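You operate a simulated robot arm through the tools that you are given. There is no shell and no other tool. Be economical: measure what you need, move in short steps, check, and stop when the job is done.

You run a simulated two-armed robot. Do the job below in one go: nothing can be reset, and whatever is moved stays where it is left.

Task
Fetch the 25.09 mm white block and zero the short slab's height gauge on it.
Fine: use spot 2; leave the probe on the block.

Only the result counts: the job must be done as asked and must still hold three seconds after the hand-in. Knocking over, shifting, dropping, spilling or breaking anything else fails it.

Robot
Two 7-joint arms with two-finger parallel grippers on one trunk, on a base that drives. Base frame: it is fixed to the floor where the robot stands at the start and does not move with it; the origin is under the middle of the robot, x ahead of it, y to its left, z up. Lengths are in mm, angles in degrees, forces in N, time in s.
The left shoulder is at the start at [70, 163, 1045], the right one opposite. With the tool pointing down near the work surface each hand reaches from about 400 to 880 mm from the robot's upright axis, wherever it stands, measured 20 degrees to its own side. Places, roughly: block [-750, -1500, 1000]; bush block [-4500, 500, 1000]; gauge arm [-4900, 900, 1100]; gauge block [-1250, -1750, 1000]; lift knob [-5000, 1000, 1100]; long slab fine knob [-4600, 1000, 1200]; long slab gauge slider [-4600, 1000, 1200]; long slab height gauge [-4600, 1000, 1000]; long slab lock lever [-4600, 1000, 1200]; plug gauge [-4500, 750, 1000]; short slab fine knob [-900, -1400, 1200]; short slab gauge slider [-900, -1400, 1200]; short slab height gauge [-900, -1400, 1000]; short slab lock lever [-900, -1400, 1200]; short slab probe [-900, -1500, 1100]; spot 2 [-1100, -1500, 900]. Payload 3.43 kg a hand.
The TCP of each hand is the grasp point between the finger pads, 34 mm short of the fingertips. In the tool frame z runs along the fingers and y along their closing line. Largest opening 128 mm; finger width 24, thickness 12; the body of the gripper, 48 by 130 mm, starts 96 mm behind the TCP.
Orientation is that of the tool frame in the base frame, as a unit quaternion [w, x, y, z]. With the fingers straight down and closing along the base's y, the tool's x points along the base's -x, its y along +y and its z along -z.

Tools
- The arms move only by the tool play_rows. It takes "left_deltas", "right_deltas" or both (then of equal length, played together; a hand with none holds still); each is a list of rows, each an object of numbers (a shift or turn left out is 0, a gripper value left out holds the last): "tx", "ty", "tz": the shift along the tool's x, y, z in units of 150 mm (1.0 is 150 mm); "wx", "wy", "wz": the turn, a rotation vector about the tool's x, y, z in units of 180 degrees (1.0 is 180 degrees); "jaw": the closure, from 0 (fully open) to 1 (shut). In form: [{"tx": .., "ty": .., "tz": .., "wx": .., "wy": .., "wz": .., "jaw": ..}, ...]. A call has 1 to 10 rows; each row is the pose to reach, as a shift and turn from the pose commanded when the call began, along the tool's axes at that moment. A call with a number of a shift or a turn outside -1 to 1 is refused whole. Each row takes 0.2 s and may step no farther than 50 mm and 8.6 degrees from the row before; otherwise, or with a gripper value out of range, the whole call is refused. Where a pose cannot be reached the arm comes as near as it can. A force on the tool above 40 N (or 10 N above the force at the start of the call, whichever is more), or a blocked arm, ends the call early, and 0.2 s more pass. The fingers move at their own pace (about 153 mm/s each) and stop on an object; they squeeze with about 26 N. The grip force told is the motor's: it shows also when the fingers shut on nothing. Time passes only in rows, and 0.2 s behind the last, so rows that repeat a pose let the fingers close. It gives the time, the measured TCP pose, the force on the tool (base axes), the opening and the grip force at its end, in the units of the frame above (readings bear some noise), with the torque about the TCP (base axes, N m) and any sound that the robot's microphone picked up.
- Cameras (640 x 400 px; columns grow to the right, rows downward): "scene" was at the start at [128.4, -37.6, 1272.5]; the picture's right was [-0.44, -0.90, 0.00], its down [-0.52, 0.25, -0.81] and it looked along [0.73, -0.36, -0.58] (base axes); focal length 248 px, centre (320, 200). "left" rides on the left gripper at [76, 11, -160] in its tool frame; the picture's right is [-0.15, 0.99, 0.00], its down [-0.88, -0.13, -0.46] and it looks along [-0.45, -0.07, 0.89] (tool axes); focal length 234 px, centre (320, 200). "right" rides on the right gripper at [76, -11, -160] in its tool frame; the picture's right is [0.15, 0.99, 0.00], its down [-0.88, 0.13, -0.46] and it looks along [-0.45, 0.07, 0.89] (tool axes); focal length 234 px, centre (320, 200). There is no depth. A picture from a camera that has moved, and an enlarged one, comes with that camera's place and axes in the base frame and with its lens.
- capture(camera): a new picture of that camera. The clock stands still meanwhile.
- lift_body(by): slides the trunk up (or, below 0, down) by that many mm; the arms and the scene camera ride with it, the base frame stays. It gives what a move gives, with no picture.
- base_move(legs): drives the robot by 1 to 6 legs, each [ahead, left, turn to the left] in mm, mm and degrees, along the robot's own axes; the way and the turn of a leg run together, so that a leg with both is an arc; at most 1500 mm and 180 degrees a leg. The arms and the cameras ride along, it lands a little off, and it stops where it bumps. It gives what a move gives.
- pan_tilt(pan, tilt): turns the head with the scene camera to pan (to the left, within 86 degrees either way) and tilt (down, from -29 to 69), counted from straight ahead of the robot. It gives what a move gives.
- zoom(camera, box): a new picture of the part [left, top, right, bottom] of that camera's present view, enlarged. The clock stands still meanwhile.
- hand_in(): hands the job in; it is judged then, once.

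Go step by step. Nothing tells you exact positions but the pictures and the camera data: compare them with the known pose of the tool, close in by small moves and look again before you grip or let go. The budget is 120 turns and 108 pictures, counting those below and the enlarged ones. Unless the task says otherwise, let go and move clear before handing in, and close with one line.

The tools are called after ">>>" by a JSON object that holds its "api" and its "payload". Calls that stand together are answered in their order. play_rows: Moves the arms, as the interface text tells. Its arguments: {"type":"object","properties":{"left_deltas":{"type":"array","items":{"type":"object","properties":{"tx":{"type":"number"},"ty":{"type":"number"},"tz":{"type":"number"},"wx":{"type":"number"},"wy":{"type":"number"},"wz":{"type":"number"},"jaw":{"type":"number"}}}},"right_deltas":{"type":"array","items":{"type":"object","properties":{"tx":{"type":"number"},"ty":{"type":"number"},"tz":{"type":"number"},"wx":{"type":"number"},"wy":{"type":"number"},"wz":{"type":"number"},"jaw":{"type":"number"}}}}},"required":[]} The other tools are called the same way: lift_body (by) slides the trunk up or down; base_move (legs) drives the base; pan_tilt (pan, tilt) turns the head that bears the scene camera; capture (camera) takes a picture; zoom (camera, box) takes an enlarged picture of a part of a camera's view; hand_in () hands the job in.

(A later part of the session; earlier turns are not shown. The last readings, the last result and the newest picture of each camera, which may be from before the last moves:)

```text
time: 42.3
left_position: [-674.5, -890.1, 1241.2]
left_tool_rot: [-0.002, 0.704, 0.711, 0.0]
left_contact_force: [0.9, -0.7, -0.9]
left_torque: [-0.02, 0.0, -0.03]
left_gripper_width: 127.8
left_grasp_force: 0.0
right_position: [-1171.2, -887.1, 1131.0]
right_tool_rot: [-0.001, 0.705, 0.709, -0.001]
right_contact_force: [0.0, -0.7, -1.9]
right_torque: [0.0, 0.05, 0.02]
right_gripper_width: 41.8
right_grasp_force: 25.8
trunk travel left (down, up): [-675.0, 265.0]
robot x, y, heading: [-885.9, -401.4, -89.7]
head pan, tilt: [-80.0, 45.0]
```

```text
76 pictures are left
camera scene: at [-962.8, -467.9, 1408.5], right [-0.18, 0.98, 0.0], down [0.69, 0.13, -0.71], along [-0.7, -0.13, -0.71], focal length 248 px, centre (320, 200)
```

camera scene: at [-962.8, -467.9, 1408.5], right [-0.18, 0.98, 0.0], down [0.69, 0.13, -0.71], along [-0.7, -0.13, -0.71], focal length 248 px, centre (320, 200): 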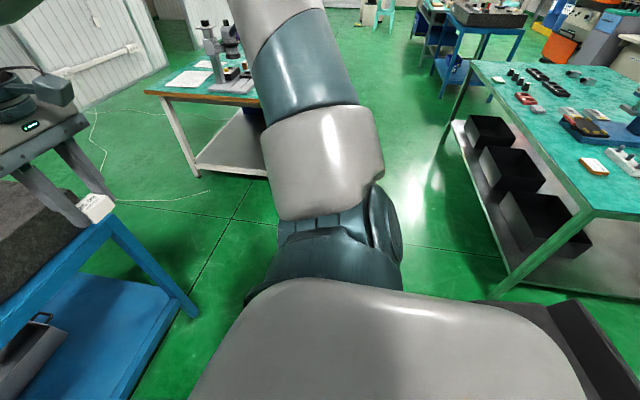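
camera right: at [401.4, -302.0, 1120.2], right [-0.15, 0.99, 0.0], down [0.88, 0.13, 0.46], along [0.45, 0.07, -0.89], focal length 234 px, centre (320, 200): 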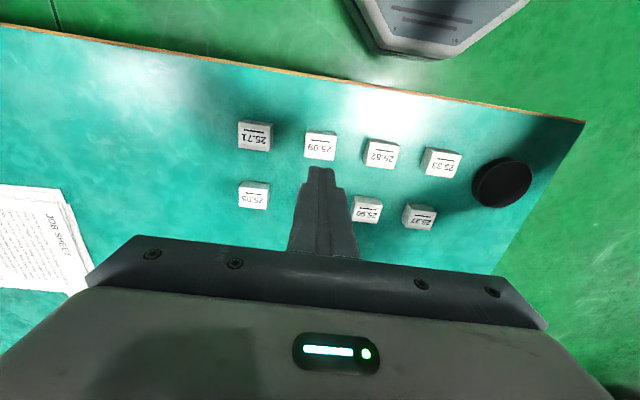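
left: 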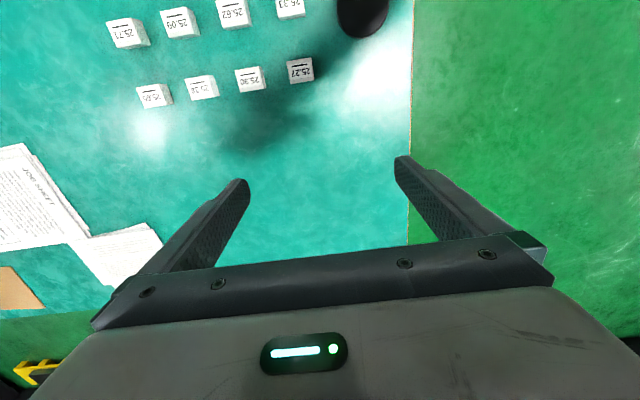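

Free now. At (-886,-401) facing the slab, I look ahead.

>>> {"api": "pan_tilt", "payload": {"pan": 0, "tilt": 30}}

>>> {"api": "capture", "payload": {"camera": "scene"}}

>>> {"api": "zoom", "payload": {"camera": "scene", "box": [220, 60, 460, 210]}}

```text
time: 43.8
left_position: [-674.7, -890.7, 1239.1]
left_tool_rot: [-0.001, 0.705, 0.709, -0.001]
left_contact_force: [-0.5, 1.3, -0.1]
left_torque: [0.03, 0.02, 0.02]
left_gripper_width: 127.9
left_grasp_force: 0.1
right_position: [-1173.1, -886.5, 1128.3]
right_tool_rot: [0.0, 0.705, 0.709, 0.0]
right_contact_force: [-0.9, 0.1, -2.3]
right_torque: [0.0, 0.01, -0.02]
right_gripper_width: 41.7
right_grasp_force: 26.1
trunk travel left (down, up): [-675.0, 265.0]
robot x, y, heading: [-882.9, -404.4, -90.0]
head pan, tilt: [0.0, 30.0]
```

```text
75 pictures are left
camera scene: at [-884.1, -544.2, 1430.9], right [-1.0, 0.0, 0.0], down [0.0, 0.5, -0.87], along [0.0, -0.87, -0.5], focal length 248 px, centre (320, 200)
```

scene: 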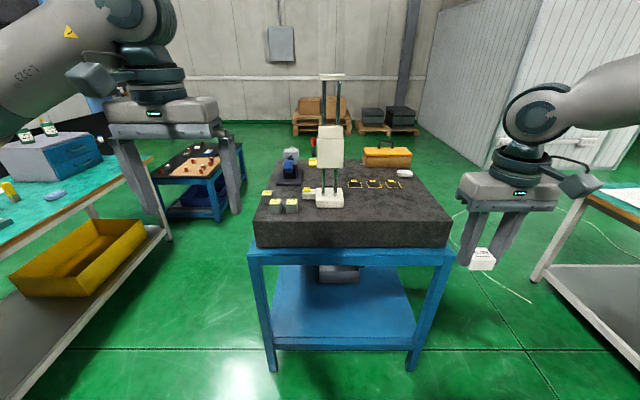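

```text
2.67 times, centred on (340, 135) of scene
camera zoom: at [-884.1, -544.2, 1430.9], right [-1.0, 0.0, 0.0], down [0.0, 0.5, -0.87], along [0.0, -0.87, -0.5], focal length 661 px, centre (267, 373)
```

zoom: 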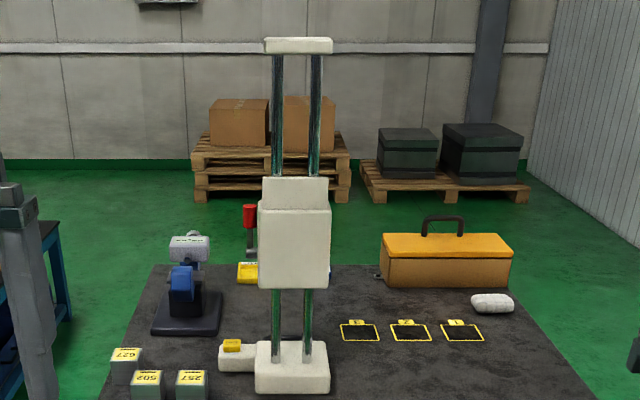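

The spot tags (3,2,1) and gauge face the far side, so I'll work from there. First I sidestep right to the aisle between the slab and the microscope table.

>>> {"api": "base_move", "payload": {"legs": [[0, -890, 0]]}}

>>> {"api": "capture", "payload": {"camera": "scene"}}

```text
time: 46.1
left_position: [-983.5, -893.6, 1238.8]
left_tool_rot: [-0.002, 0.702, 0.712, 0.0]
left_contact_force: [-0.5, 1.1, 0.4]
left_torque: [0.03, -0.05, 0.0]
left_gripper_width: 128.2
left_grasp_force: 0.1
right_position: [-1480.2, -889.4, 1129.9]
right_tool_rot: [-0.001, 0.704, 0.71, -0.001]
right_contact_force: [1.2, -0.9, -2.5]
right_torque: [0.01, 0.02, 0.01]
right_gripper_width: 41.7
right_grasp_force: 25.9
trunk travel left (down, up): [-675.0, 265.0]
robot x, y, heading: [-1191.5, -405.8, -89.8]
head pan, tilt: [0.0, 30.0]
stopped in leg 1: the robot was blocked; the commanded pose is now the measured one
```

```text
73 pictures are left
camera scene: at [-1192.3, -546.6, 1430.8], right [-1.0, 0.0, 0.0], down [0.0, 0.5, -0.87], along [0.0, -0.87, -0.5], focal length 248 px, centre (320, 200)
```

scene: 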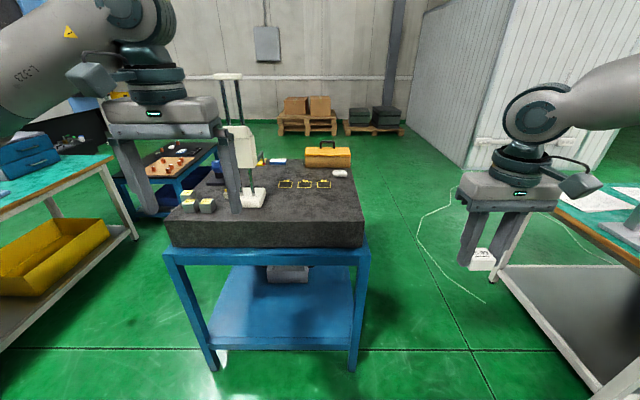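

>>> {"api": "pan_tilt", "payload": {"pan": -86, "tilt": 60}}

>>> {"api": "capture", "payload": {"camera": "scene"}}

```text
time: 47.7
left_position: [-985.7, -891.7, 1239.1]
left_tool_rot: [-0.001, 0.703, 0.711, 0.0]
left_contact_force: [0.6, 0.5, -0.6]
left_torque: [0.0, 0.0, 0.02]
left_gripper_width: 127.9
left_grasp_force: 0.0
right_position: [-1482.5, -887.8, 1129.3]
right_tool_rot: [0.0, 0.705, 0.709, -0.002]
right_contact_force: [0.4, -0.2, -2.2]
right_torque: [0.01, 0.03, -0.03]
right_gripper_width: 41.6
right_grasp_force: 25.6
trunk travel left (down, up): [-675.0, 265.0]
robot x, y, heading: [-1194.7, -401.0, -89.9]
head pan, tilt: [-85.9, 60.0]
```

```text
72 pictures are left
camera scene: at [-1260.9, -459.9, 1388.9], right [-0.07, 1.0, 0.0], down [0.86, 0.07, -0.5], along [-0.5, -0.04, -0.87], focal length 248 px, centre (320, 200)
```

scene: 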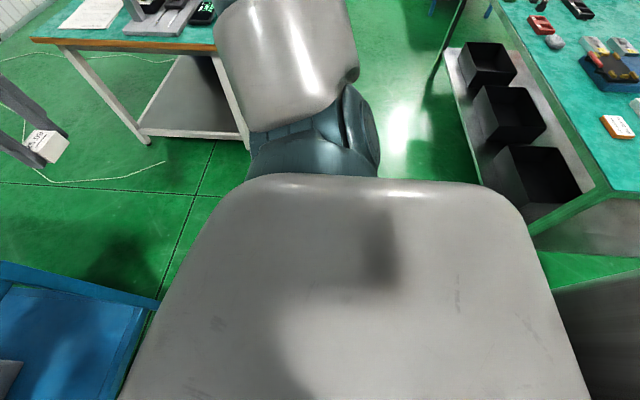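

>>> {"api": "zoom", "payload": {"camera": "scene", "box": [480, 220, 640, 400]}}

>>> {"api": "capture", "payload": {"camera": "right"}}

>>> {"api": "capture", "payload": {"camera": "left"}}

```text
2.22 times, centred on (560, 310) of scene
camera zoom: at [-1260.9, -459.9, 1388.9], right [-0.07, 1.0, 0.0], down [0.86, 0.07, -0.5], along [-0.5, -0.04, -0.87], focal length 551 px, centre (-213, -44)
```

zoom: 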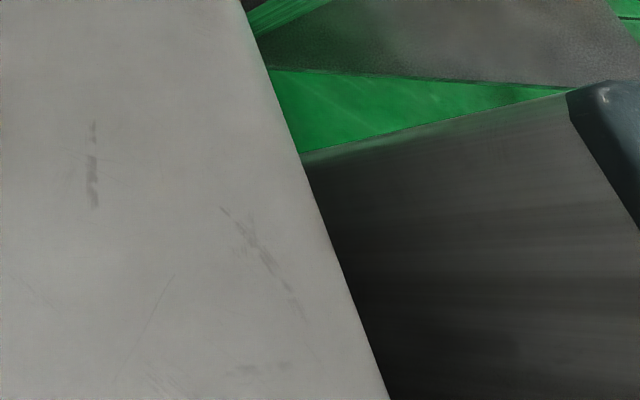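

```text
70 pictures are left
camera right: at [-1492.2, -812.7, 1289.6], right [0.99, 0.15, 0.0], down [0.14, -0.88, 0.46], along [0.07, -0.45, -0.89], focal length 234 px, centre (320, 200)
```

right: 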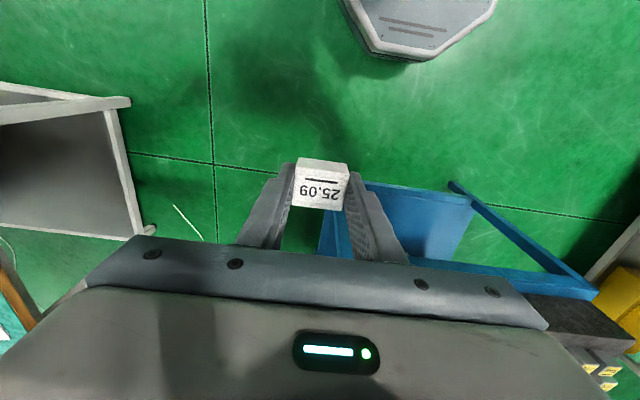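

```text
69 pictures are left
camera left: at [-973.7, -815.6, 1398.6], right [0.99, -0.14, 0.0], down [-0.12, -0.88, 0.45], along [-0.06, -0.45, -0.89], focal length 234 px, centre (320, 200)
```

left: 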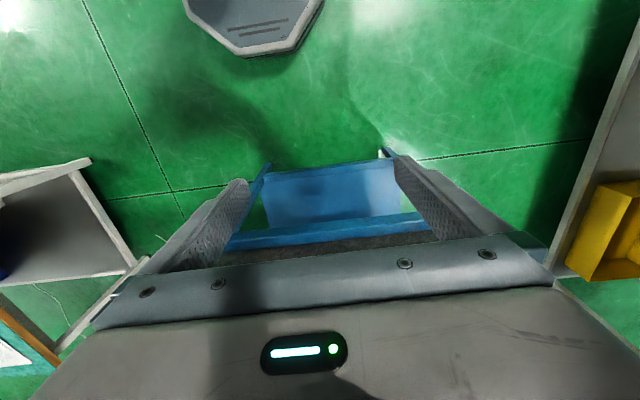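

The floor to the right of the base is open; something behind-right seems to catch my rear. I go forward a bit, then sidestep.

>>> {"api": "base_move", "payload": {"legs": [[200, 0, 0], [0, -590, 0]]}}

>>> {"api": "capture", "payload": {"camera": "scene"}}

```text
time: 52.2
left_position: [-1565.4, -1090.6, 1240.4]
left_tool_rot: [-0.001, 0.701, 0.713, -0.001]
left_contact_force: [-0.7, -0.3, -0.5]
left_torque: [-0.03, -0.02, -0.03]
left_gripper_width: 128.2
left_grasp_force: 0.0
right_position: [-2063.7, -1090.0, 1129.9]
right_tool_rot: [0.0, 0.702, 0.712, -0.002]
right_contact_force: [0.8, 0.5, -2.2]
right_torque: [0.0, 0.03, 0.01]
right_gripper_width: 41.6
right_grasp_force: 26.3
trunk travel left (down, up): [-675.0, 265.0]
robot x, y, heading: [-1780.3, -608.7, -89.5]
head pan, tilt: [-85.9, 60.0]
```

```text
68 pictures are left
camera scene: at [-1845.2, -660.4, 1388.9], right [-0.08, 1.0, 0.0], down [0.86, 0.07, -0.5], along [-0.5, -0.04, -0.87], focal length 248 px, centre (320, 200)
```

scene: 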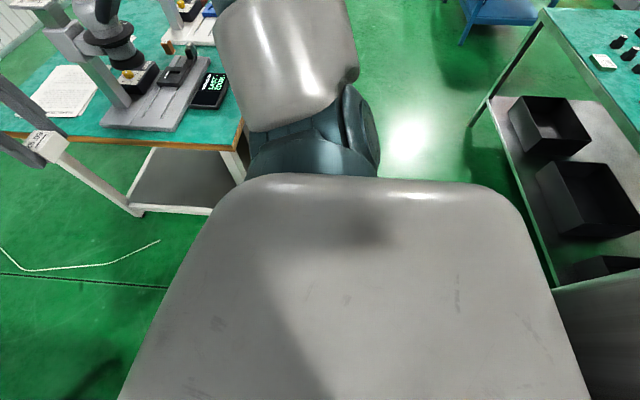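

The aisle is open. I shift slightly left and drive forward past the slab to the far side.

>>> {"api": "base_move", "payload": {"legs": [[0, 40, 0], [1200, 0, 0], [1050, 0, 0]]}}

>>> {"api": "pan_tilt", "payload": {"pan": 80, "tilt": 25}}

>>> {"api": "capture", "payload": {"camera": "scene"}}

```text
time: 63.9
left_position: [-1500.3, -3350.5, 1239.3]
left_tool_rot: [-0.001, 0.7, 0.714, -0.001]
left_contact_force: [-0.6, 0.1, -0.3]
left_torque: [-0.02, -0.02, 0.01]
left_gripper_width: 128.0
left_grasp_force: 0.1
right_position: [-1997.7, -3352.2, 1130.5]
right_tool_rot: [0.0, 0.702, 0.713, -0.001]
right_contact_force: [-0.4, -0.4, -2.3]
right_torque: [-0.02, 0.02, 0.0]
right_gripper_width: 41.6
right_grasp_force: 26.4
trunk travel left (down, up): [-675.0, 265.0]
robot x, y, heading: [-1711.6, -2864.8, -89.2]
head pan, tilt: [-85.9, 60.0]
```

```text
time: 66.4
left_position: [-1500.6, -3351.5, 1240.8]
left_tool_rot: [-0.001, 0.701, 0.713, 0.0]
left_contact_force: [-0.3, 0.7, 0.4]
left_torque: [-0.01, 0.01, -0.02]
left_gripper_width: 128.1
left_grasp_force: 0.0
right_position: [-1997.7, -3349.9, 1130.1]
right_tool_rot: [0.0, 0.701, 0.713, -0.002]
right_contact_force: [-0.2, -0.4, -2.0]
right_torque: [-0.01, -0.01, -0.01]
right_gripper_width: 41.7
right_grasp_force: 25.8
trunk travel left (down, up): [-675.0, 265.0]
robot x, y, heading: [-1715.3, -2866.5, -89.4]
head pan, tilt: [80.0, 25.0]
```

```text
67 pictures are left
camera scene: at [-1622.6, -2930.7, 1439.0], right [-0.16, -0.99, 0.0], down [-0.42, 0.07, -0.91], along [0.89, -0.15, -0.42], focal length 248 px, centre (320, 200)
```

scene: 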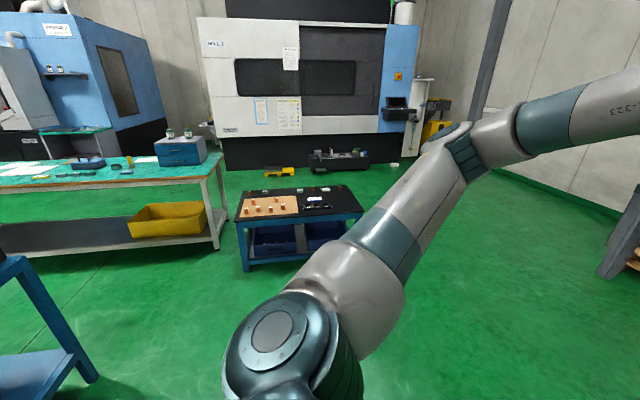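

Clear. I slide to be in line with the slab and turn to face it from this side.

>>> {"api": "base_move", "payload": {"legs": [[0, 650, 0], [0, 0, 179.5]]}}

>>> {"api": "pan_tilt", "payload": {"pan": 0, "tilt": 28}}

>>> {"api": "capture", "payload": {"camera": "scene"}}

>>> {"api": "zoom", "payload": {"camera": "scene", "box": [220, 60, 460, 210]}}

```text
time: 77.3
left_position: [-1273.1, -2372.0, 1240.0]
left_tool_rot: [0.0, 0.712, -0.702, 0.001]
left_contact_force: [0.1, -0.4, 0.2]
left_torque: [0.02, 0.04, -0.02]
left_gripper_width: 128.0
left_grasp_force: 0.0
right_position: [-774.9, -2374.1, 1130.5]
right_tool_rot: [-0.001, 0.712, -0.702, 0.0]
right_contact_force: [0.3, -0.7, -2.3]
right_torque: [0.0, -0.05, 0.0]
right_gripper_width: 41.4
right_grasp_force: 25.8
trunk travel left (down, up): [-675.0, 265.0]
robot x, y, heading: [-1056.7, -2855.3, 90.4]
head pan, tilt: [80.0, 25.0]
```

```text
time: 78.9
left_position: [-1272.0, -2372.3, 1239.7]
left_tool_rot: [0.0, 0.712, -0.703, 0.002]
left_contact_force: [-0.8, -0.2, 0.7]
left_torque: [-0.03, 0.04, -0.01]
left_gripper_width: 127.7
left_grasp_force: 0.2
right_position: [-776.3, -2373.8, 1130.4]
right_tool_rot: [-0.001, 0.711, -0.703, 0.0]
right_contact_force: [0.6, -0.9, -2.1]
right_torque: [0.0, -0.01, 0.02]
right_gripper_width: 41.5
right_grasp_force: 25.9
trunk travel left (down, up): [-675.0, 265.0]
robot x, y, heading: [-1061.6, -2857.5, 90.2]
head pan, tilt: [0.0, 28.0]
```

```text
66 pictures are left
camera scene: at [-1063.1, -2714.5, 1434.1], right [1.0, 0.01, 0.0], down [0.0, -0.47, -0.88], along [-0.01, 0.88, -0.47], focal length 248 px, centre (320, 200)
```

scene: 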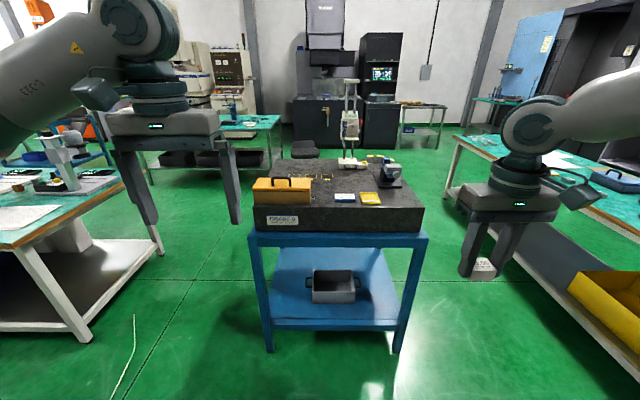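

```text
2.67 times, centred on (340, 135) of scene
camera zoom: at [-1063.1, -2714.5, 1434.1], right [1.0, 0.01, 0.0], down [0.0, -0.47, -0.88], along [-0.01, 0.88, -0.47], focal length 661 px, centre (267, 373)
```

zoom: 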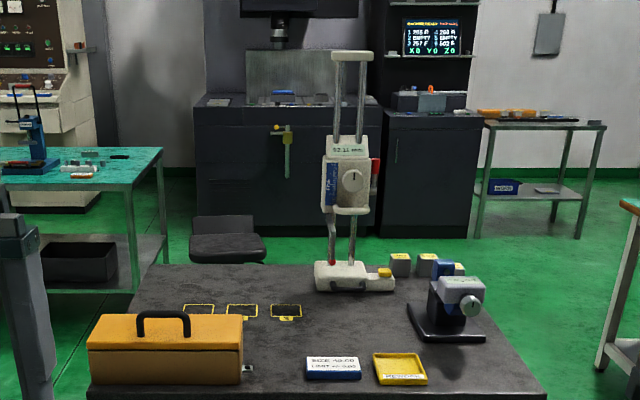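

Now I see the gauge's face: display, knob, blue label, red lock lever on the right, spots 1–3 to the left. I raise the right hand and drive closer.

>>> {"api": "play_rows", "payload": {"right_deltas": [{"tz": -0.25}, {"tz": -0.5}, {"tz": -0.7}]}}

>>> {"api": "base_move", "payload": {"legs": [[590, 0, 0]]}}

>>> {"api": "capture", "payload": {"camera": "scene"}}

>>> {"api": "zoom", "payload": {"camera": "scene", "box": [240, 80, 480, 230]}}

```text
time: 79.7
left_position: [-1273.0, -2372.1, 1239.4]
left_tool_rot: [0.0, 0.713, -0.701, 0.001]
left_contact_force: [0.0, 0.1, -0.4]
left_torque: [0.0, 0.04, 0.02]
left_gripper_width: 128.1
left_grasp_force: 0.0
right_position: [-775.9, -2374.6, 1235.2]
right_tool_rot: [0.0, 0.712, -0.702, 0.002]
right_contact_force: [0.2, 0.6, -2.0]
right_torque: [0.02, 0.0, -0.01]
right_gripper_width: 41.4
right_grasp_force: 25.8
trunk travel left (down, up): [-675.0, 265.0]
robot x, y, heading: [-1064.1, -2860.6, 90.3]
head pan, tilt: [0.0, 28.0]
```

```text
time: 83.0
left_position: [-1271.8, -1784.3, 1241.2]
left_tool_rot: [0.0, 0.71, -0.704, 0.0]
left_contact_force: [-0.6, 0.5, -0.8]
left_torque: [-0.03, 0.0, -0.02]
left_gripper_width: 128.0
left_grasp_force: 0.1
right_position: [-774.8, -1789.0, 1234.9]
right_tool_rot: [-0.001, 0.709, -0.705, 0.0]
right_contact_force: [-0.3, -0.1, -2.5]
right_torque: [0.01, 0.03, 0.01]
right_gripper_width: 41.6
right_grasp_force: 26.0
trunk travel left (down, up): [-675.0, 265.0]
robot x, y, heading: [-1067.8, -2268.0, 90.2]
head pan, tilt: [0.0, 28.0]
```

```text
64 pictures are left
camera scene: at [-1064.8, -2127.7, 1434.2], right [1.0, 0.0, 0.0], down [0.0, -0.47, -0.88], along [0.0, 0.88, -0.47], focal length 248 px, centre (320, 200)
```

scene: 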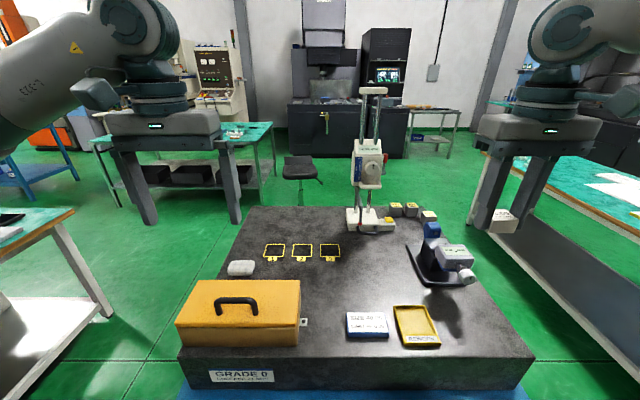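

```text
2.67 times, centred on (360, 155) of scene
camera zoom: at [-1064.8, -2127.7, 1434.2], right [1.0, 0.0, 0.0], down [0.0, -0.47, -0.88], along [0.0, 0.88, -0.47], focal length 661 px, centre (213, 320)
```

zoom: 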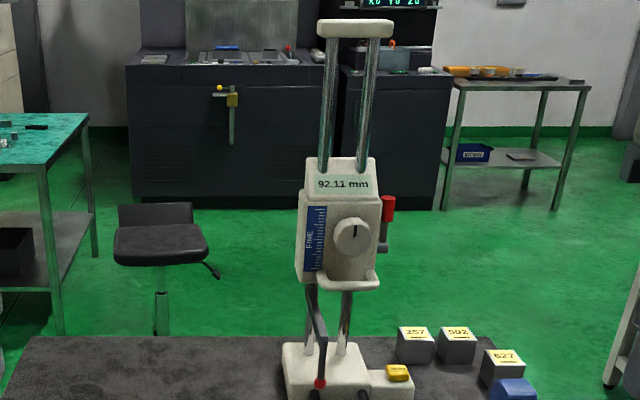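

>>> {"api": "zoom", "payload": {"camera": "scene", "box": [335, 125, 415, 240]}}

>>> {"api": "zoom", "payload": {"camera": "scene", "box": [225, 220, 465, 370]}}

```text
3.48 times, centred on (375, 182) of scene
camera zoom: at [-1064.8, -2127.7, 1434.2], right [1.0, 0.0, 0.0], down [0.0, -0.47, -0.88], along [0.0, 0.88, -0.47], focal length 862 px, centre (129, 261)
```

zoom: 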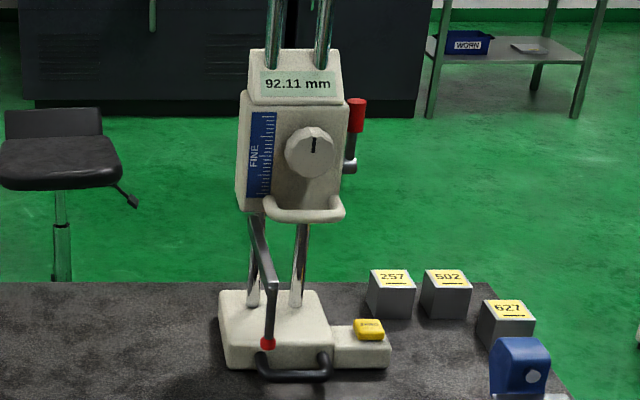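

```text
2.67 times, centred on (345, 295) of scene
camera zoom: at [-1064.8, -2127.7, 1434.2], right [1.0, 0.0, 0.0], down [0.0, -0.47, -0.88], along [0.0, 0.88, -0.47], focal length 661 px, centre (253, -53)
```

zoom: 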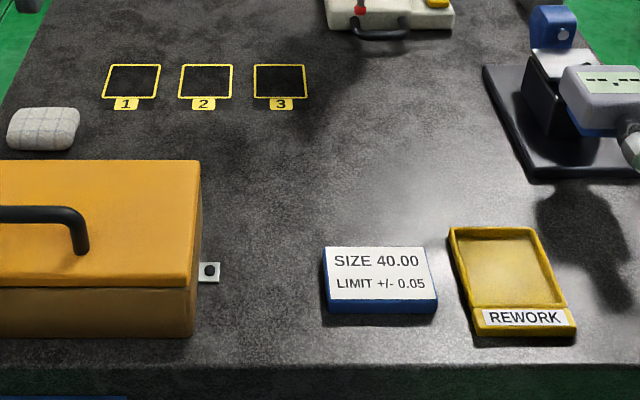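

Display reads 92.11 mm; the knob is the fine adjust, the red lever the lock, a yellow button sits on the base, and a handle lets the gauge slide. Spot 2 ≈ (-1120,-1534), slab top ≈ 940. I bring the right hand with the block over spot 2, moving the left hand aside.

>>> {"api": "play_rows", "payload": {"left_deltas": [{"ty": 0.2, "tx": 0.1}, {"ty": 0.4, "tx": 0.2}, {"ty": 0.6, "tx": 0.3}, {"ty": 0.8, "tx": 0.3}], "right_deltas": [{"ty": 0.25, "tx": -0.17}, {"ty": 0.5, "tx": -0.35}, {"ty": 0.75, "tx": -0.52}, {"ty": 1.0, "tx": -0.7}]}}

>>> {"api": "play_rows", "payload": {"right_deltas": [{"ty": 0.25, "tx": -0.17}, {"ty": 0.5, "tx": -0.35}, {"ty": 0.75, "tx": -0.52}, {"ty": 1.0, "tx": -0.7}]}}

>>> {"api": "play_rows", "payload": {"right_deltas": [{"ty": 0.15, "tx": -0.15}, {"ty": 0.3, "tx": -0.3}, {"ty": 0.3, "tx": -0.3, "tz": 0.3}, {"ty": 0.3, "tx": -0.3, "tz": 0.6}, {"ty": 0.3, "tx": -0.3, "tz": 0.8}]}}

>>> {"api": "capture", "payload": {"camera": "right"}}

>>> {"api": "capture", "payload": {"camera": "scene"}}

```text
time: 84.0
left_position: [-1392.0, -1829.6, 1239.2]
left_tool_rot: [-0.001, 0.71, -0.704, 0.001]
left_contact_force: [-0.5, 0.0, -0.2]
left_torque: [0.01, -0.03, 0.0]
left_gripper_width: 128.0
left_grasp_force: 0.0
right_position: [-895.5, -1703.5, 1232.9]
right_tool_rot: [-0.002, 0.708, -0.707, 0.001]
right_contact_force: [-0.8, -0.4, -2.0]
right_torque: [0.03, -0.04, 0.01]
right_gripper_width: 41.4
right_grasp_force: 26.2
right hand out of reach, approached as far as the arm can: row 4
trunk travel left (down, up): [-675.0, 265.0]
robot x, y, heading: [-1067.2, -2270.4, 90.1]
head pan, tilt: [0.0, 28.0]
```

```text
time: 85.0
left_position: [-1390.3, -1827.6, 1238.9]
left_tool_rot: [0.0, 0.711, -0.704, 0.002]
left_contact_force: [-0.2, -0.2, 0.7]
left_torque: [0.01, -0.02, 0.0]
left_gripper_width: 127.9
left_grasp_force: 0.1
right_position: [-890.5, -1674.6, 1192.8]
right_tool_rot: [0.0, 0.708, -0.706, -0.001]
right_contact_force: [-0.4, 1.1, -2.2]
right_torque: [0.03, 0.0, -0.01]
right_gripper_width: 41.6
right_grasp_force: 25.7
right hand out of reach, approached as far as the arm can: row 1, 2, 3, 4
trunk travel left (down, up): [-675.0, 265.0]
robot x, y, heading: [-1064.8, -2271.2, 90.2]
head pan, tilt: [0.0, 28.0]
```

```text
time: 86.2
left_position: [-1390.4, -1827.4, 1239.1]
left_tool_rot: [0.0, 0.71, -0.704, 0.001]
left_contact_force: [0.0, 0.2, -0.1]
left_torque: [-0.03, 0.03, 0.0]
left_gripper_width: 127.9
left_grasp_force: 0.1
right_position: [-893.3, -1657.7, 1081.2]
right_tool_rot: [-0.001, 0.709, -0.705, -0.001]
right_contact_force: [0.4, -0.6, -1.7]
right_torque: [0.01, 0.01, 0.03]
right_gripper_width: 41.8
right_grasp_force: 25.9
right hand out of reach, approached as far as the arm can: row 1, 2, 3, 4, 5
trunk travel left (down, up): [-675.0, 265.0]
robot x, y, heading: [-1065.4, -2270.0, 90.0]
head pan, tilt: [0.0, 28.0]
```

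```text
60 pictures are left
camera right: at [-880.1, -1734.5, 1240.8], right [-0.99, -0.15, 0.0], down [-0.13, 0.88, 0.46], along [-0.07, 0.45, -0.89], focal length 234 px, centre (320, 200)
```

right: 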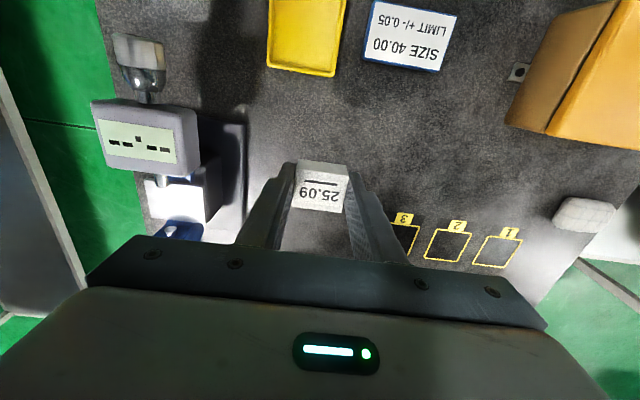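

```text
59 pictures are left
camera scene: at [-1064.3, -2125.9, 1434.0], right [1.0, 0.0, 0.0], down [0.0, -0.47, -0.88], along [0.0, 0.88, -0.47], focal length 248 px, centre (320, 200)
```

scene: 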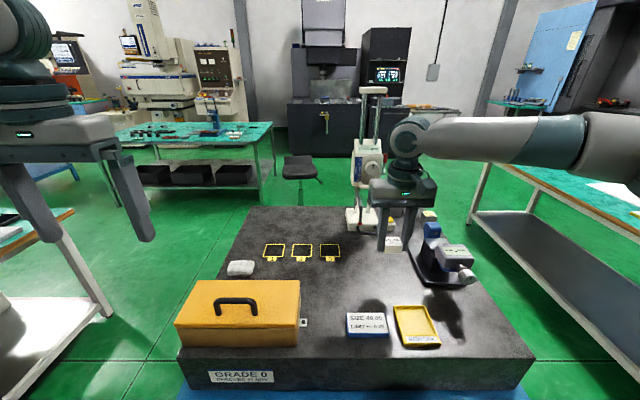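

The right arm hit its reach limit. I check what the commanded pose is now.

>>> {"api": "play_rows", "payload": {"right_deltas": [{"tz": 0.0}]}}

```text
time: 86.6
left_position: [-1391.7, -1828.2, 1239.3]
left_tool_rot: [0.0, 0.71, -0.704, 0.002]
left_contact_force: [0.5, 1.5, -0.8]
left_torque: [-0.02, -0.01, 0.03]
left_gripper_width: 128.0
left_grasp_force: 0.0
right_position: [-894.4, -1657.9, 1081.2]
right_tool_rot: [-0.001, 0.709, -0.705, -0.001]
right_contact_force: [1.3, -0.1, -1.3]
right_torque: [0.0, 0.02, 0.01]
right_gripper_width: 41.4
right_grasp_force: 26.6
trunk travel left (down, up): [-675.0, 265.0]
robot x, y, heading: [-1062.5, -2270.3, 89.7]
head pan, tilt: [0.0, 28.0]
```

Commanded pose equals the reached one. The wrist is too high relative to the shoulder, so I raise the trunk and retry with the hand lower relative to it.

>>> {"api": "lift_body", "payload": {"by": 150}}

>>> {"api": "play_rows", "payload": {"right_deltas": [{"tz": 0.3}, {"tz": 0.6}, {"tz": 0.9}]}}

>>> {"api": "play_rows", "payload": {"right_deltas": [{"ty": 0.3, "tx": 0.0}, {"ty": 0.6, "tx": -0.1}, {"ty": 0.9, "tx": -0.2}]}}

```text
time: 88.4
left_position: [-1391.7, -1828.6, 1390.3]
left_tool_rot: [0.0, 0.71, -0.704, 0.001]
left_contact_force: [-0.6, 0.4, 0.9]
left_torque: [0.02, -0.02, -0.02]
left_gripper_width: 127.9
left_grasp_force: 0.1
right_position: [-892.3, -1658.9, 1232.9]
right_tool_rot: [0.0, 0.709, -0.705, -0.001]
right_contact_force: [0.4, -0.4, -2.9]
right_torque: [0.0, -0.03, 0.0]
right_gripper_width: 41.7
right_grasp_force: 25.7
trunk travel left (down, up): [-825.0, 115.0]
robot x, y, heading: [-1066.3, -2266.3, 89.9]
head pan, tilt: [0.0, 28.0]
```

```text
time: 89.2
left_position: [-1391.3, -1829.0, 1390.1]
left_tool_rot: [0.0, 0.71, -0.704, 0.001]
left_contact_force: [0.1, -0.9, -0.2]
left_torque: [0.01, 0.01, -0.02]
left_gripper_width: 128.0
left_grasp_force: 0.1
right_position: [-871.8, -1673.5, 1109.9]
right_tool_rot: [0.0, 0.709, -0.705, -0.002]
right_contact_force: [0.0, 0.3, -2.2]
right_torque: [-0.01, -0.01, -0.03]
right_gripper_width: 41.5
right_grasp_force: 25.3
right hand out of reach, approached as far as the arm can: row 1, 2, 3
trunk travel left (down, up): [-825.0, 115.0]
robot x, y, heading: [-1063.9, -2267.3, 90.4]
head pan, tilt: [0.0, 28.0]
```

```text
time: 90.0
left_position: [-1392.4, -1827.4, 1390.1]
left_tool_rot: [-0.001, 0.71, -0.704, 0.002]
left_contact_force: [-0.3, 0.8, -0.4]
left_torque: [-0.01, -0.03, 0.0]
left_gripper_width: 128.1
left_grasp_force: 0.0
right_position: [-899.7, -1699.8, 1141.1]
right_tool_rot: [-0.001, 0.708, -0.706, -0.002]
right_contact_force: [0.5, 0.8, -2.0]
right_torque: [0.0, 0.0, -0.03]
right_gripper_width: 41.6
right_grasp_force: 26.2
right hand out of reach, approached as far as the arm can: row 1, 2, 3
trunk travel left (down, up): [-825.0, 115.0]
robot x, y, heading: [-1062.0, -2270.7, 90.1]
head pan, tilt: [0.0, 28.0]
```

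The arm is at an inner joint limit; the hand should work about 20° to its own side. I return it to a comfortable pose, then move the base left instead.

>>> {"api": "play_rows", "payload": {"right_deltas": [{"tz": -0.3}, {"tz": -0.6}, {"tz": -0.6, "ty": -0.3, "tx": 0.15}, {"tz": -0.6, "ty": -0.6, "tx": 0.3}, {"tz": -0.6, "ty": -0.9, "tx": 0.4}]}}

>>> {"api": "lift_body", "payload": {"by": -70}}

>>> {"api": "base_move", "payload": {"legs": [[0, 310, 0]]}}

>>> {"api": "capture", "payload": {"camera": "scene"}}

```text
refused: row 3 steps farther than a row can; nothing moved
```

```text
time: 91.0
left_position: [-1391.7, -1830.1, 1318.4]
left_tool_rot: [-0.001, 0.711, -0.703, 0.001]
left_contact_force: [-0.7, 0.1, 0.1]
left_torque: [0.0, 0.01, 0.0]
left_gripper_width: 127.7
left_grasp_force: 0.1
right_position: [-898.8, -1700.1, 1070.9]
right_tool_rot: [-0.001, 0.709, -0.705, -0.002]
right_contact_force: [0.4, -0.1, -1.8]
right_torque: [0.01, 0.0, 0.01]
right_gripper_width: 41.5
right_grasp_force: 25.5
trunk travel left (down, up): [-755.0, 185.0]
robot x, y, heading: [-1061.7, -2270.7, 90.2]
head pan, tilt: [0.0, 28.0]
```

```text
time: 93.1
left_position: [-1700.4, -1831.2, 1319.2]
left_tool_rot: [0.0, 0.712, -0.702, 0.001]
left_contact_force: [-0.5, -0.5, -1.1]
left_torque: [-0.04, 0.0, 0.03]
left_gripper_width: 128.1
left_grasp_force: 0.1
right_position: [-1210.2, -1699.8, 1070.8]
right_tool_rot: [-0.001, 0.71, -0.704, -0.003]
right_contact_force: [-0.2, 0.2, -1.7]
right_torque: [0.0, -0.03, -0.02]
right_gripper_width: 41.7
right_grasp_force: 26.4
trunk travel left (down, up): [-755.0, 185.0]
robot x, y, heading: [-1375.6, -2268.5, 90.4]
head pan, tilt: [0.0, 28.0]
```

```text
58 pictures are left
camera scene: at [-1373.3, -2128.2, 1514.1], right [1.0, 0.0, 0.0], down [0.0, -0.47, -0.88], along [0.0, 0.88, -0.47], focal length 248 px, centre (320, 200)
```

scene: 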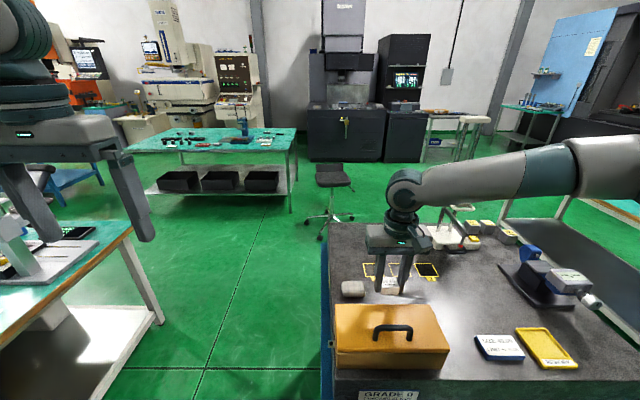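

Hand is at (-1210,-1700). The right forearm would sweep into the gauge if placed from here, so I'll set the block on the free slab area and re-grip it with the left hand, whose elbow points away from the gauge. First I bring the right hand outward and up.

>>> {"api": "play_rows", "payload": {"right_deltas": [{"tz": -0.2}, {"tz": -0.4}, {"tz": -0.4, "ty": -0.25}, {"tz": -0.4, "ty": -0.5}, {"tz": -0.4, "ty": -0.8}]}}

>>> {"api": "base_move", "payload": {"legs": [[20, -80, 0]]}}

>>> {"api": "capture", "payload": {"camera": "scene"}}

>>> {"api": "capture", "payload": {"camera": "right"}}

```text
time: 94.3
left_position: [-1701.0, -1832.4, 1320.0]
left_tool_rot: [0.0, 0.712, -0.703, 0.001]
left_contact_force: [-0.1, -0.4, 0.2]
left_torque: [0.01, 0.03, 0.04]
left_gripper_width: 128.3
left_grasp_force: 0.1
right_position: [-1091.6, -1699.4, 1132.4]
right_tool_rot: [0.0, 0.711, -0.703, -0.002]
right_contact_force: [-0.1, 0.8, -0.9]
right_torque: [-0.02, 0.05, 0.0]
right_gripper_width: 41.7
right_grasp_force: 25.9
trunk travel left (down, up): [-755.0, 185.0]
robot x, y, heading: [-1372.1, -2268.3, 90.3]
head pan, tilt: [0.0, 28.0]
```

```text
time: 95.4
left_position: [-1628.1, -1811.2, 1318.7]
left_tool_rot: [-0.002, 0.713, -0.702, 0.002]
left_contact_force: [0.2, 0.4, -0.2]
left_torque: [0.01, -0.03, 0.0]
left_gripper_width: 128.1
left_grasp_force: 0.0
right_position: [-1017.5, -1679.1, 1133.4]
right_tool_rot: [-0.002, 0.711, -0.703, 0.0]
right_contact_force: [-0.1, 0.7, -2.6]
right_torque: [0.0, -0.06, 0.02]
right_gripper_width: 41.7
right_grasp_force: 25.8
trunk travel left (down, up): [-755.0, 185.0]
robot x, y, heading: [-1295.5, -2250.5, 90.7]
head pan, tilt: [0.0, 28.0]
```

```text
57 pictures are left
camera scene: at [-1300.0, -2108.4, 1514.2], right [1.0, 0.01, 0.0], down [0.01, -0.47, -0.88], along [0.0, 0.88, -0.47], focal length 248 px, centre (320, 200)
```

scene: 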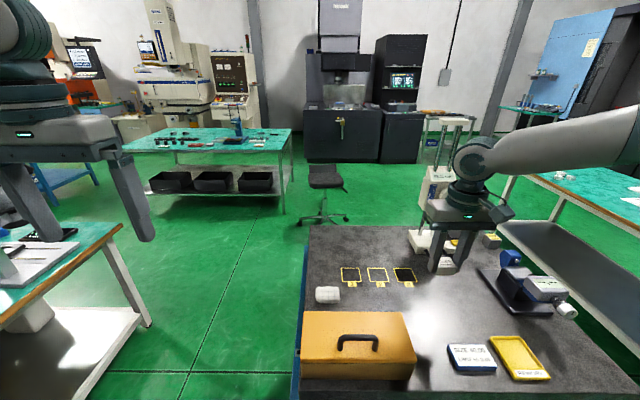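

```text
56 pictures are left
camera right: at [-1004.4, -1755.4, 1293.4], right [-0.99, -0.16, 0.0], down [-0.14, 0.88, 0.46], along [-0.07, 0.45, -0.89], focal length 234 px, centre (320, 200)
```

right: 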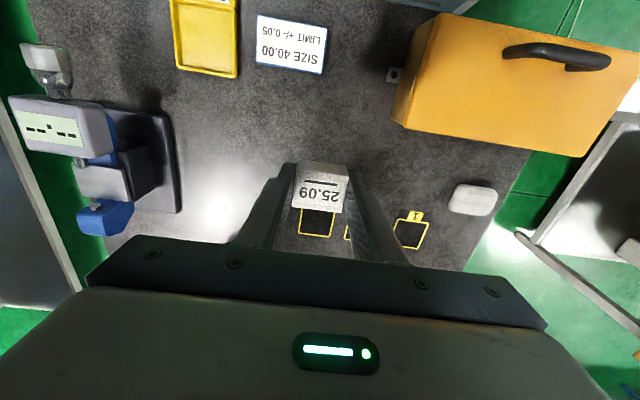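

The arm posture is better now (forearm slopes away from the gauge), so placing directly with the right hand is feasible. I shift the base left and slightly forward, then extend toward spot 2.

>>> {"api": "base_move", "payload": {"legs": [[40, 105, 0]]}}

>>> {"api": "play_rows", "payload": {"right_deltas": [{"tx": -0.2}, {"tx": -0.4}, {"tx": -0.6}]}}

>>> {"api": "capture", "payload": {"camera": "scene"}}

>>> {"api": "capture", "payload": {"camera": "right"}}

```text
time: 96.6
left_position: [-1729.4, -1772.1, 1319.7]
left_tool_rot: [-0.001, 0.712, -0.702, 0.001]
left_contact_force: [0.0, 0.1, 0.1]
left_torque: [-0.03, 0.02, 0.0]
left_gripper_width: 127.9
left_grasp_force: 0.1
right_position: [-1121.4, -1638.5, 1132.0]
right_tool_rot: [-0.001, 0.712, -0.703, -0.001]
right_contact_force: [0.1, 0.0, -2.3]
right_torque: [0.0, 0.01, 0.0]
right_gripper_width: 41.9
right_grasp_force: 26.0
trunk travel left (down, up): [-755.0, 185.0]
robot x, y, heading: [-1398.0, -2213.0, 90.4]
head pan, tilt: [0.0, 28.0]
```

```text
time: 97.4
left_position: [-1730.2, -1770.7, 1318.9]
left_tool_rot: [0.0, 0.713, -0.701, 0.002]
left_contact_force: [0.2, 0.8, -1.5]
left_torque: [-0.03, 0.01, -0.01]
left_gripper_width: 128.0
left_grasp_force: 0.0
right_position: [-1123.4, -1547.6, 1132.3]
right_tool_rot: [0.001, 0.711, -0.703, -0.001]
right_contact_force: [-0.3, -0.5, -1.8]
right_torque: [-0.04, -0.03, 0.02]
right_gripper_width: 41.7
right_grasp_force: 25.9
trunk travel left (down, up): [-755.0, 185.0]
robot x, y, heading: [-1398.7, -2214.5, 90.5]
head pan, tilt: [0.0, 28.0]
```

```text
55 pictures are left
camera scene: at [-1402.7, -2066.4, 1513.9], right [1.0, 0.01, 0.0], down [0.0, -0.47, -0.88], along [-0.01, 0.88, -0.47], focal length 248 px, centre (320, 200)
```

scene: 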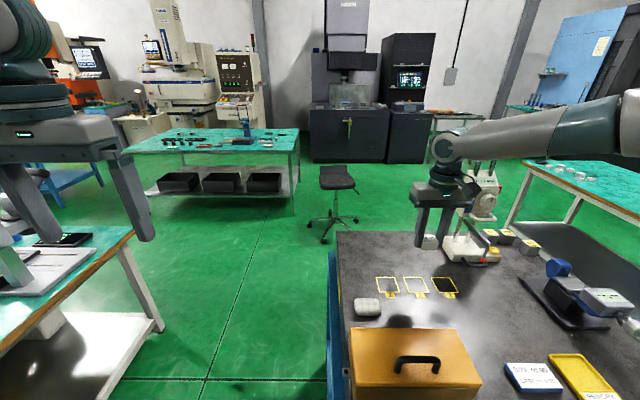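

```text
54 pictures are left
camera right: at [-1109.9, -1623.0, 1290.9], right [-0.99, -0.16, 0.0], down [-0.14, 0.88, 0.46], along [-0.07, 0.45, -0.89], focal length 234 px, centre (320, 200)
```

right: 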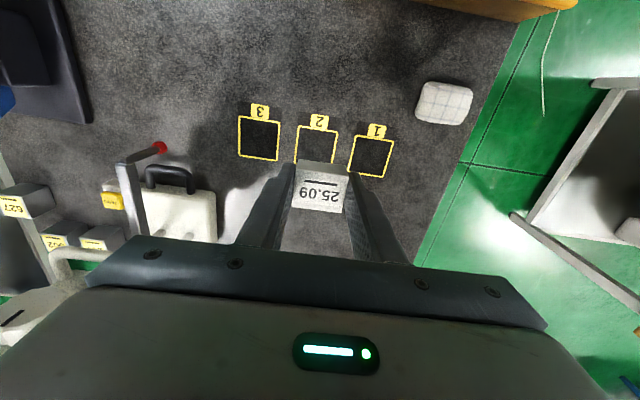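

Spot 2 is at about (-1117,-1533), and the probe tip lies in the same row (~(-940,-1530)). I align and lower toward the slab.

>>> {"api": "play_rows", "payload": {"right_deltas": [{"tx": -0.09, "ty": -0.035}, {"tx": -0.09, "ty": -0.035, "tz": 0.3}, {"tx": -0.09, "ty": -0.035, "tz": 0.6}, {"tx": -0.09, "ty": -0.035, "tz": 0.85}]}}

>>> {"api": "capture", "payload": {"camera": "right"}}

>>> {"api": "zoom", "payload": {"camera": "scene", "box": [340, 180, 540, 305]}}

```text
time: 98.4
left_position: [-1731.0, -1772.5, 1320.4]
left_tool_rot: [0.0, 0.713, -0.701, 0.001]
left_contact_force: [-0.5, 0.3, -0.5]
left_torque: [-0.01, 0.0, 0.02]
left_gripper_width: 128.1
left_grasp_force: 0.0
right_position: [-1114.2, -1536.8, 1007.3]
right_tool_rot: [0.0, 0.712, -0.702, -0.003]
right_contact_force: [0.9, 1.4, -2.8]
right_torque: [0.01, 0.01, -0.01]
right_gripper_width: 41.6
right_grasp_force: 26.4
right hand out of reach, approached as far as the arm can: row 4
trunk travel left (down, up): [-755.0, 185.0]
robot x, y, heading: [-1399.4, -2209.7, 90.7]
head pan, tilt: [0.0, 28.0]
```

```text
53 pictures are left
camera right: at [-1100.5, -1614.1, 1166.6], right [-0.99, -0.16, 0.0], down [-0.14, 0.88, 0.46], along [-0.08, 0.45, -0.89], focal length 234 px, centre (320, 200)
```

right: 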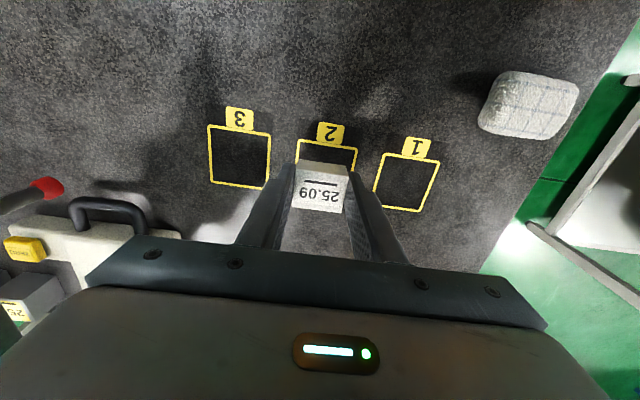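

```text
3.20 times, centred on (440, 242) of scene
camera zoom: at [-1401.7, -2067.5, 1514.1], right [1.0, 0.01, 0.0], down [0.0, -0.47, -0.88], along [-0.01, 0.88, -0.47], focal length 793 px, centre (-64, 64)
```

zoom: 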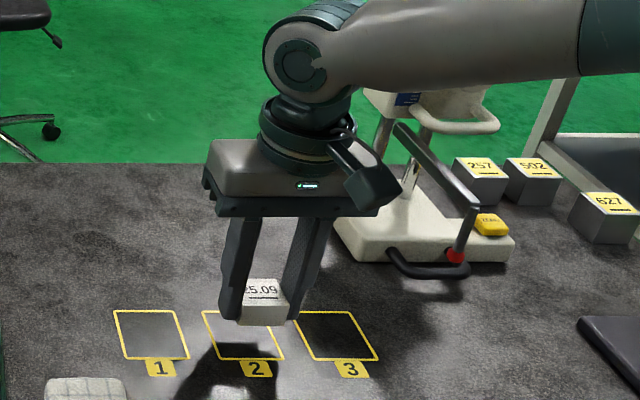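

Aligned within a few mm. I nudge by 4 mm and lower the trunk to bring the block down.

>>> {"api": "play_rows", "payload": {"right_deltas": [{"ty": 0.025}]}}

>>> {"api": "lift_body", "payload": {"by": -25}}

>>> {"api": "capture", "payload": {"camera": "right"}}

>>> {"api": "zoom", "payload": {"camera": "scene", "box": [340, 180, 540, 305]}}

```text
time: 98.8
left_position: [-1731.6, -1772.3, 1319.1]
left_tool_rot: [-0.001, 0.713, -0.702, 0.0]
left_contact_force: [-0.4, -0.5, -0.7]
left_torque: [0.02, 0.02, 0.0]
left_gripper_width: 128.0
left_grasp_force: 0.0
right_position: [-1118.6, -1539.7, 1008.3]
right_tool_rot: [-0.001, 0.711, -0.703, -0.001]
right_contact_force: [-0.4, -0.1, -2.4]
right_torque: [-0.03, 0.01, 0.0]
right_gripper_width: 41.4
right_grasp_force: 26.1
trunk travel left (down, up): [-755.0, 185.0]
robot x, y, heading: [-1398.5, -2208.6, 90.6]
head pan, tilt: [0.0, 28.0]
```

```text
time: 99.5
left_position: [-1731.0, -1772.7, 1294.9]
left_tool_rot: [-0.001, 0.713, -0.702, 0.001]
left_contact_force: [0.8, 0.1, 0.6]
left_torque: [0.01, -0.01, 0.01]
left_gripper_width: 128.1
left_grasp_force: 0.1
right_position: [-1117.2, -1538.6, 984.0]
right_tool_rot: [-0.001, 0.712, -0.703, -0.002]
right_contact_force: [0.3, -0.1, -1.8]
right_torque: [0.02, 0.01, 0.0]
right_gripper_width: 41.5
right_grasp_force: 26.0
trunk travel left (down, up): [-730.0, 210.0]
robot x, y, heading: [-1401.2, -2211.6, 90.5]
head pan, tilt: [0.0, 28.0]
```

```text
51 pictures are left
camera right: at [-1103.8, -1616.3, 1143.5], right [-0.99, -0.16, 0.0], down [-0.14, 0.88, 0.46], along [-0.07, 0.45, -0.89], focal length 234 px, centre (320, 200)
```

right: 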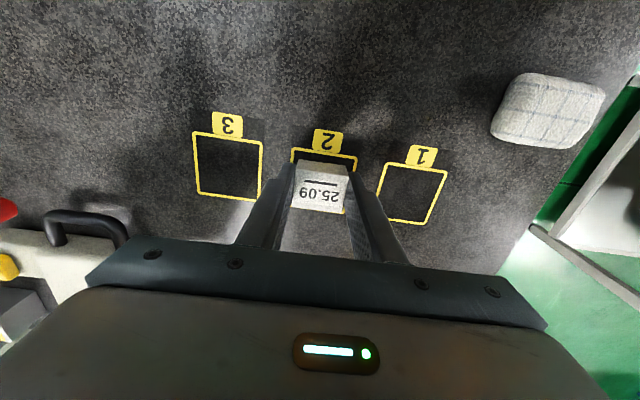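

```text
3.20 times, centred on (440, 242) of scene
camera zoom: at [-1401.9, -2068.4, 1489.1], right [1.0, 0.01, 0.0], down [0.0, -0.47, -0.88], along [-0.01, 0.88, -0.47], focal length 793 px, centre (-64, 64)
```

zoom: 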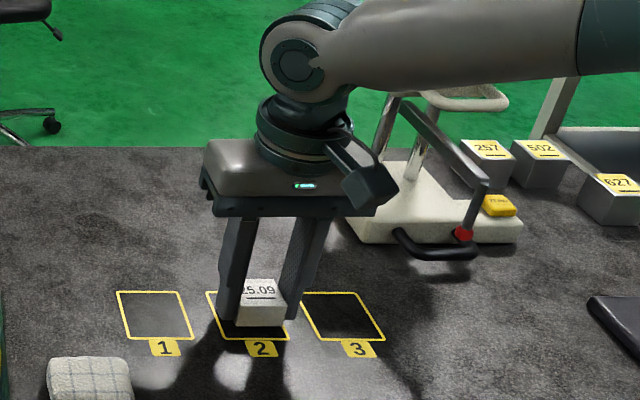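

>>> {"api": "lift_body", "payload": {"by": -8}}

>>> {"api": "zoom", "payload": {"camera": "scene", "box": [390, 240, 450, 290]}}

```text
time: 100.1
left_position: [-1730.9, -1772.3, 1285.8]
left_tool_rot: [0.0, 0.713, -0.701, 0.002]
left_contact_force: [0.0, 0.3, -0.4]
left_torque: [-0.01, 0.03, 0.01]
left_gripper_width: 127.8
left_grasp_force: 0.2
right_position: [-1118.0, -1539.1, 974.5]
right_tool_rot: [-0.001, 0.711, -0.703, -0.001]
right_contact_force: [0.6, 0.1, -2.2]
right_torque: [0.0, 0.0, 0.0]
right_gripper_width: 41.5
right_grasp_force: 25.7
trunk travel left (down, up): [-722.0, 218.0]
robot x, y, heading: [-1401.2, -2210.4, 90.3]
head pan, tilt: [0.0, 28.0]
```

```text
8.00 times, centred on (420, 265) of scene
camera zoom: at [-1402.0, -2068.2, 1481.1], right [1.0, 0.01, 0.0], down [0.0, -0.47, -0.88], along [-0.01, 0.88, -0.47], focal length 1983 px, centre (-480, -320)
```

zoom: 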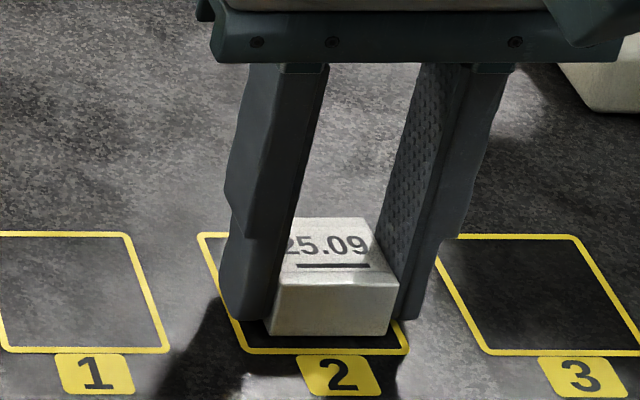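

>>> {"api": "lift_body", "payload": {"by": -1.5}}

>>> {"api": "lift_body", "payload": {"by": -1}}

```text
time: 100.6
left_position: [-1729.7, -1772.5, 1285.5]
left_tool_rot: [0.001, 0.713, -0.701, 0.001]
left_contact_force: [0.2, 0.1, 0.7]
left_torque: [-0.01, 0.0, -0.03]
left_gripper_width: 128.0
left_grasp_force: 0.1
right_position: [-1117.8, -1540.7, 975.1]
right_tool_rot: [-0.001, 0.712, -0.703, -0.001]
right_contact_force: [0.2, 0.8, -2.1]
right_torque: [-0.02, 0.04, 0.01]
right_gripper_width: 41.5
right_grasp_force: 25.7
trunk travel left (down, up): [-720.0, 219.0]
robot x, y, heading: [-1398.7, -2208.8, 90.3]
head pan, tilt: [0.0, 28.0]
```

```text
time: 101.1
left_position: [-1730.7, -1773.3, 1283.4]
left_tool_rot: [0.0, 0.713, -0.702, 0.0]
left_contact_force: [-1.4, -0.3, 0.3]
left_torque: [-0.01, 0.01, 0.0]
left_gripper_width: 128.0
left_grasp_force: 0.0
right_position: [-1118.2, -1539.6, 975.0]
right_tool_rot: [-0.001, 0.711, -0.703, -0.003]
right_contact_force: [0.4, -0.5, 3.0]
right_torque: [-0.1, -0.17, -0.03]
right_gripper_width: 41.4
right_grasp_force: 25.9
trunk travel left (down, up): [-720.0, 220.0]
robot x, y, heading: [-1402.6, -2212.1, 90.3]
head pan, tilt: [0.0, 28.0]
```

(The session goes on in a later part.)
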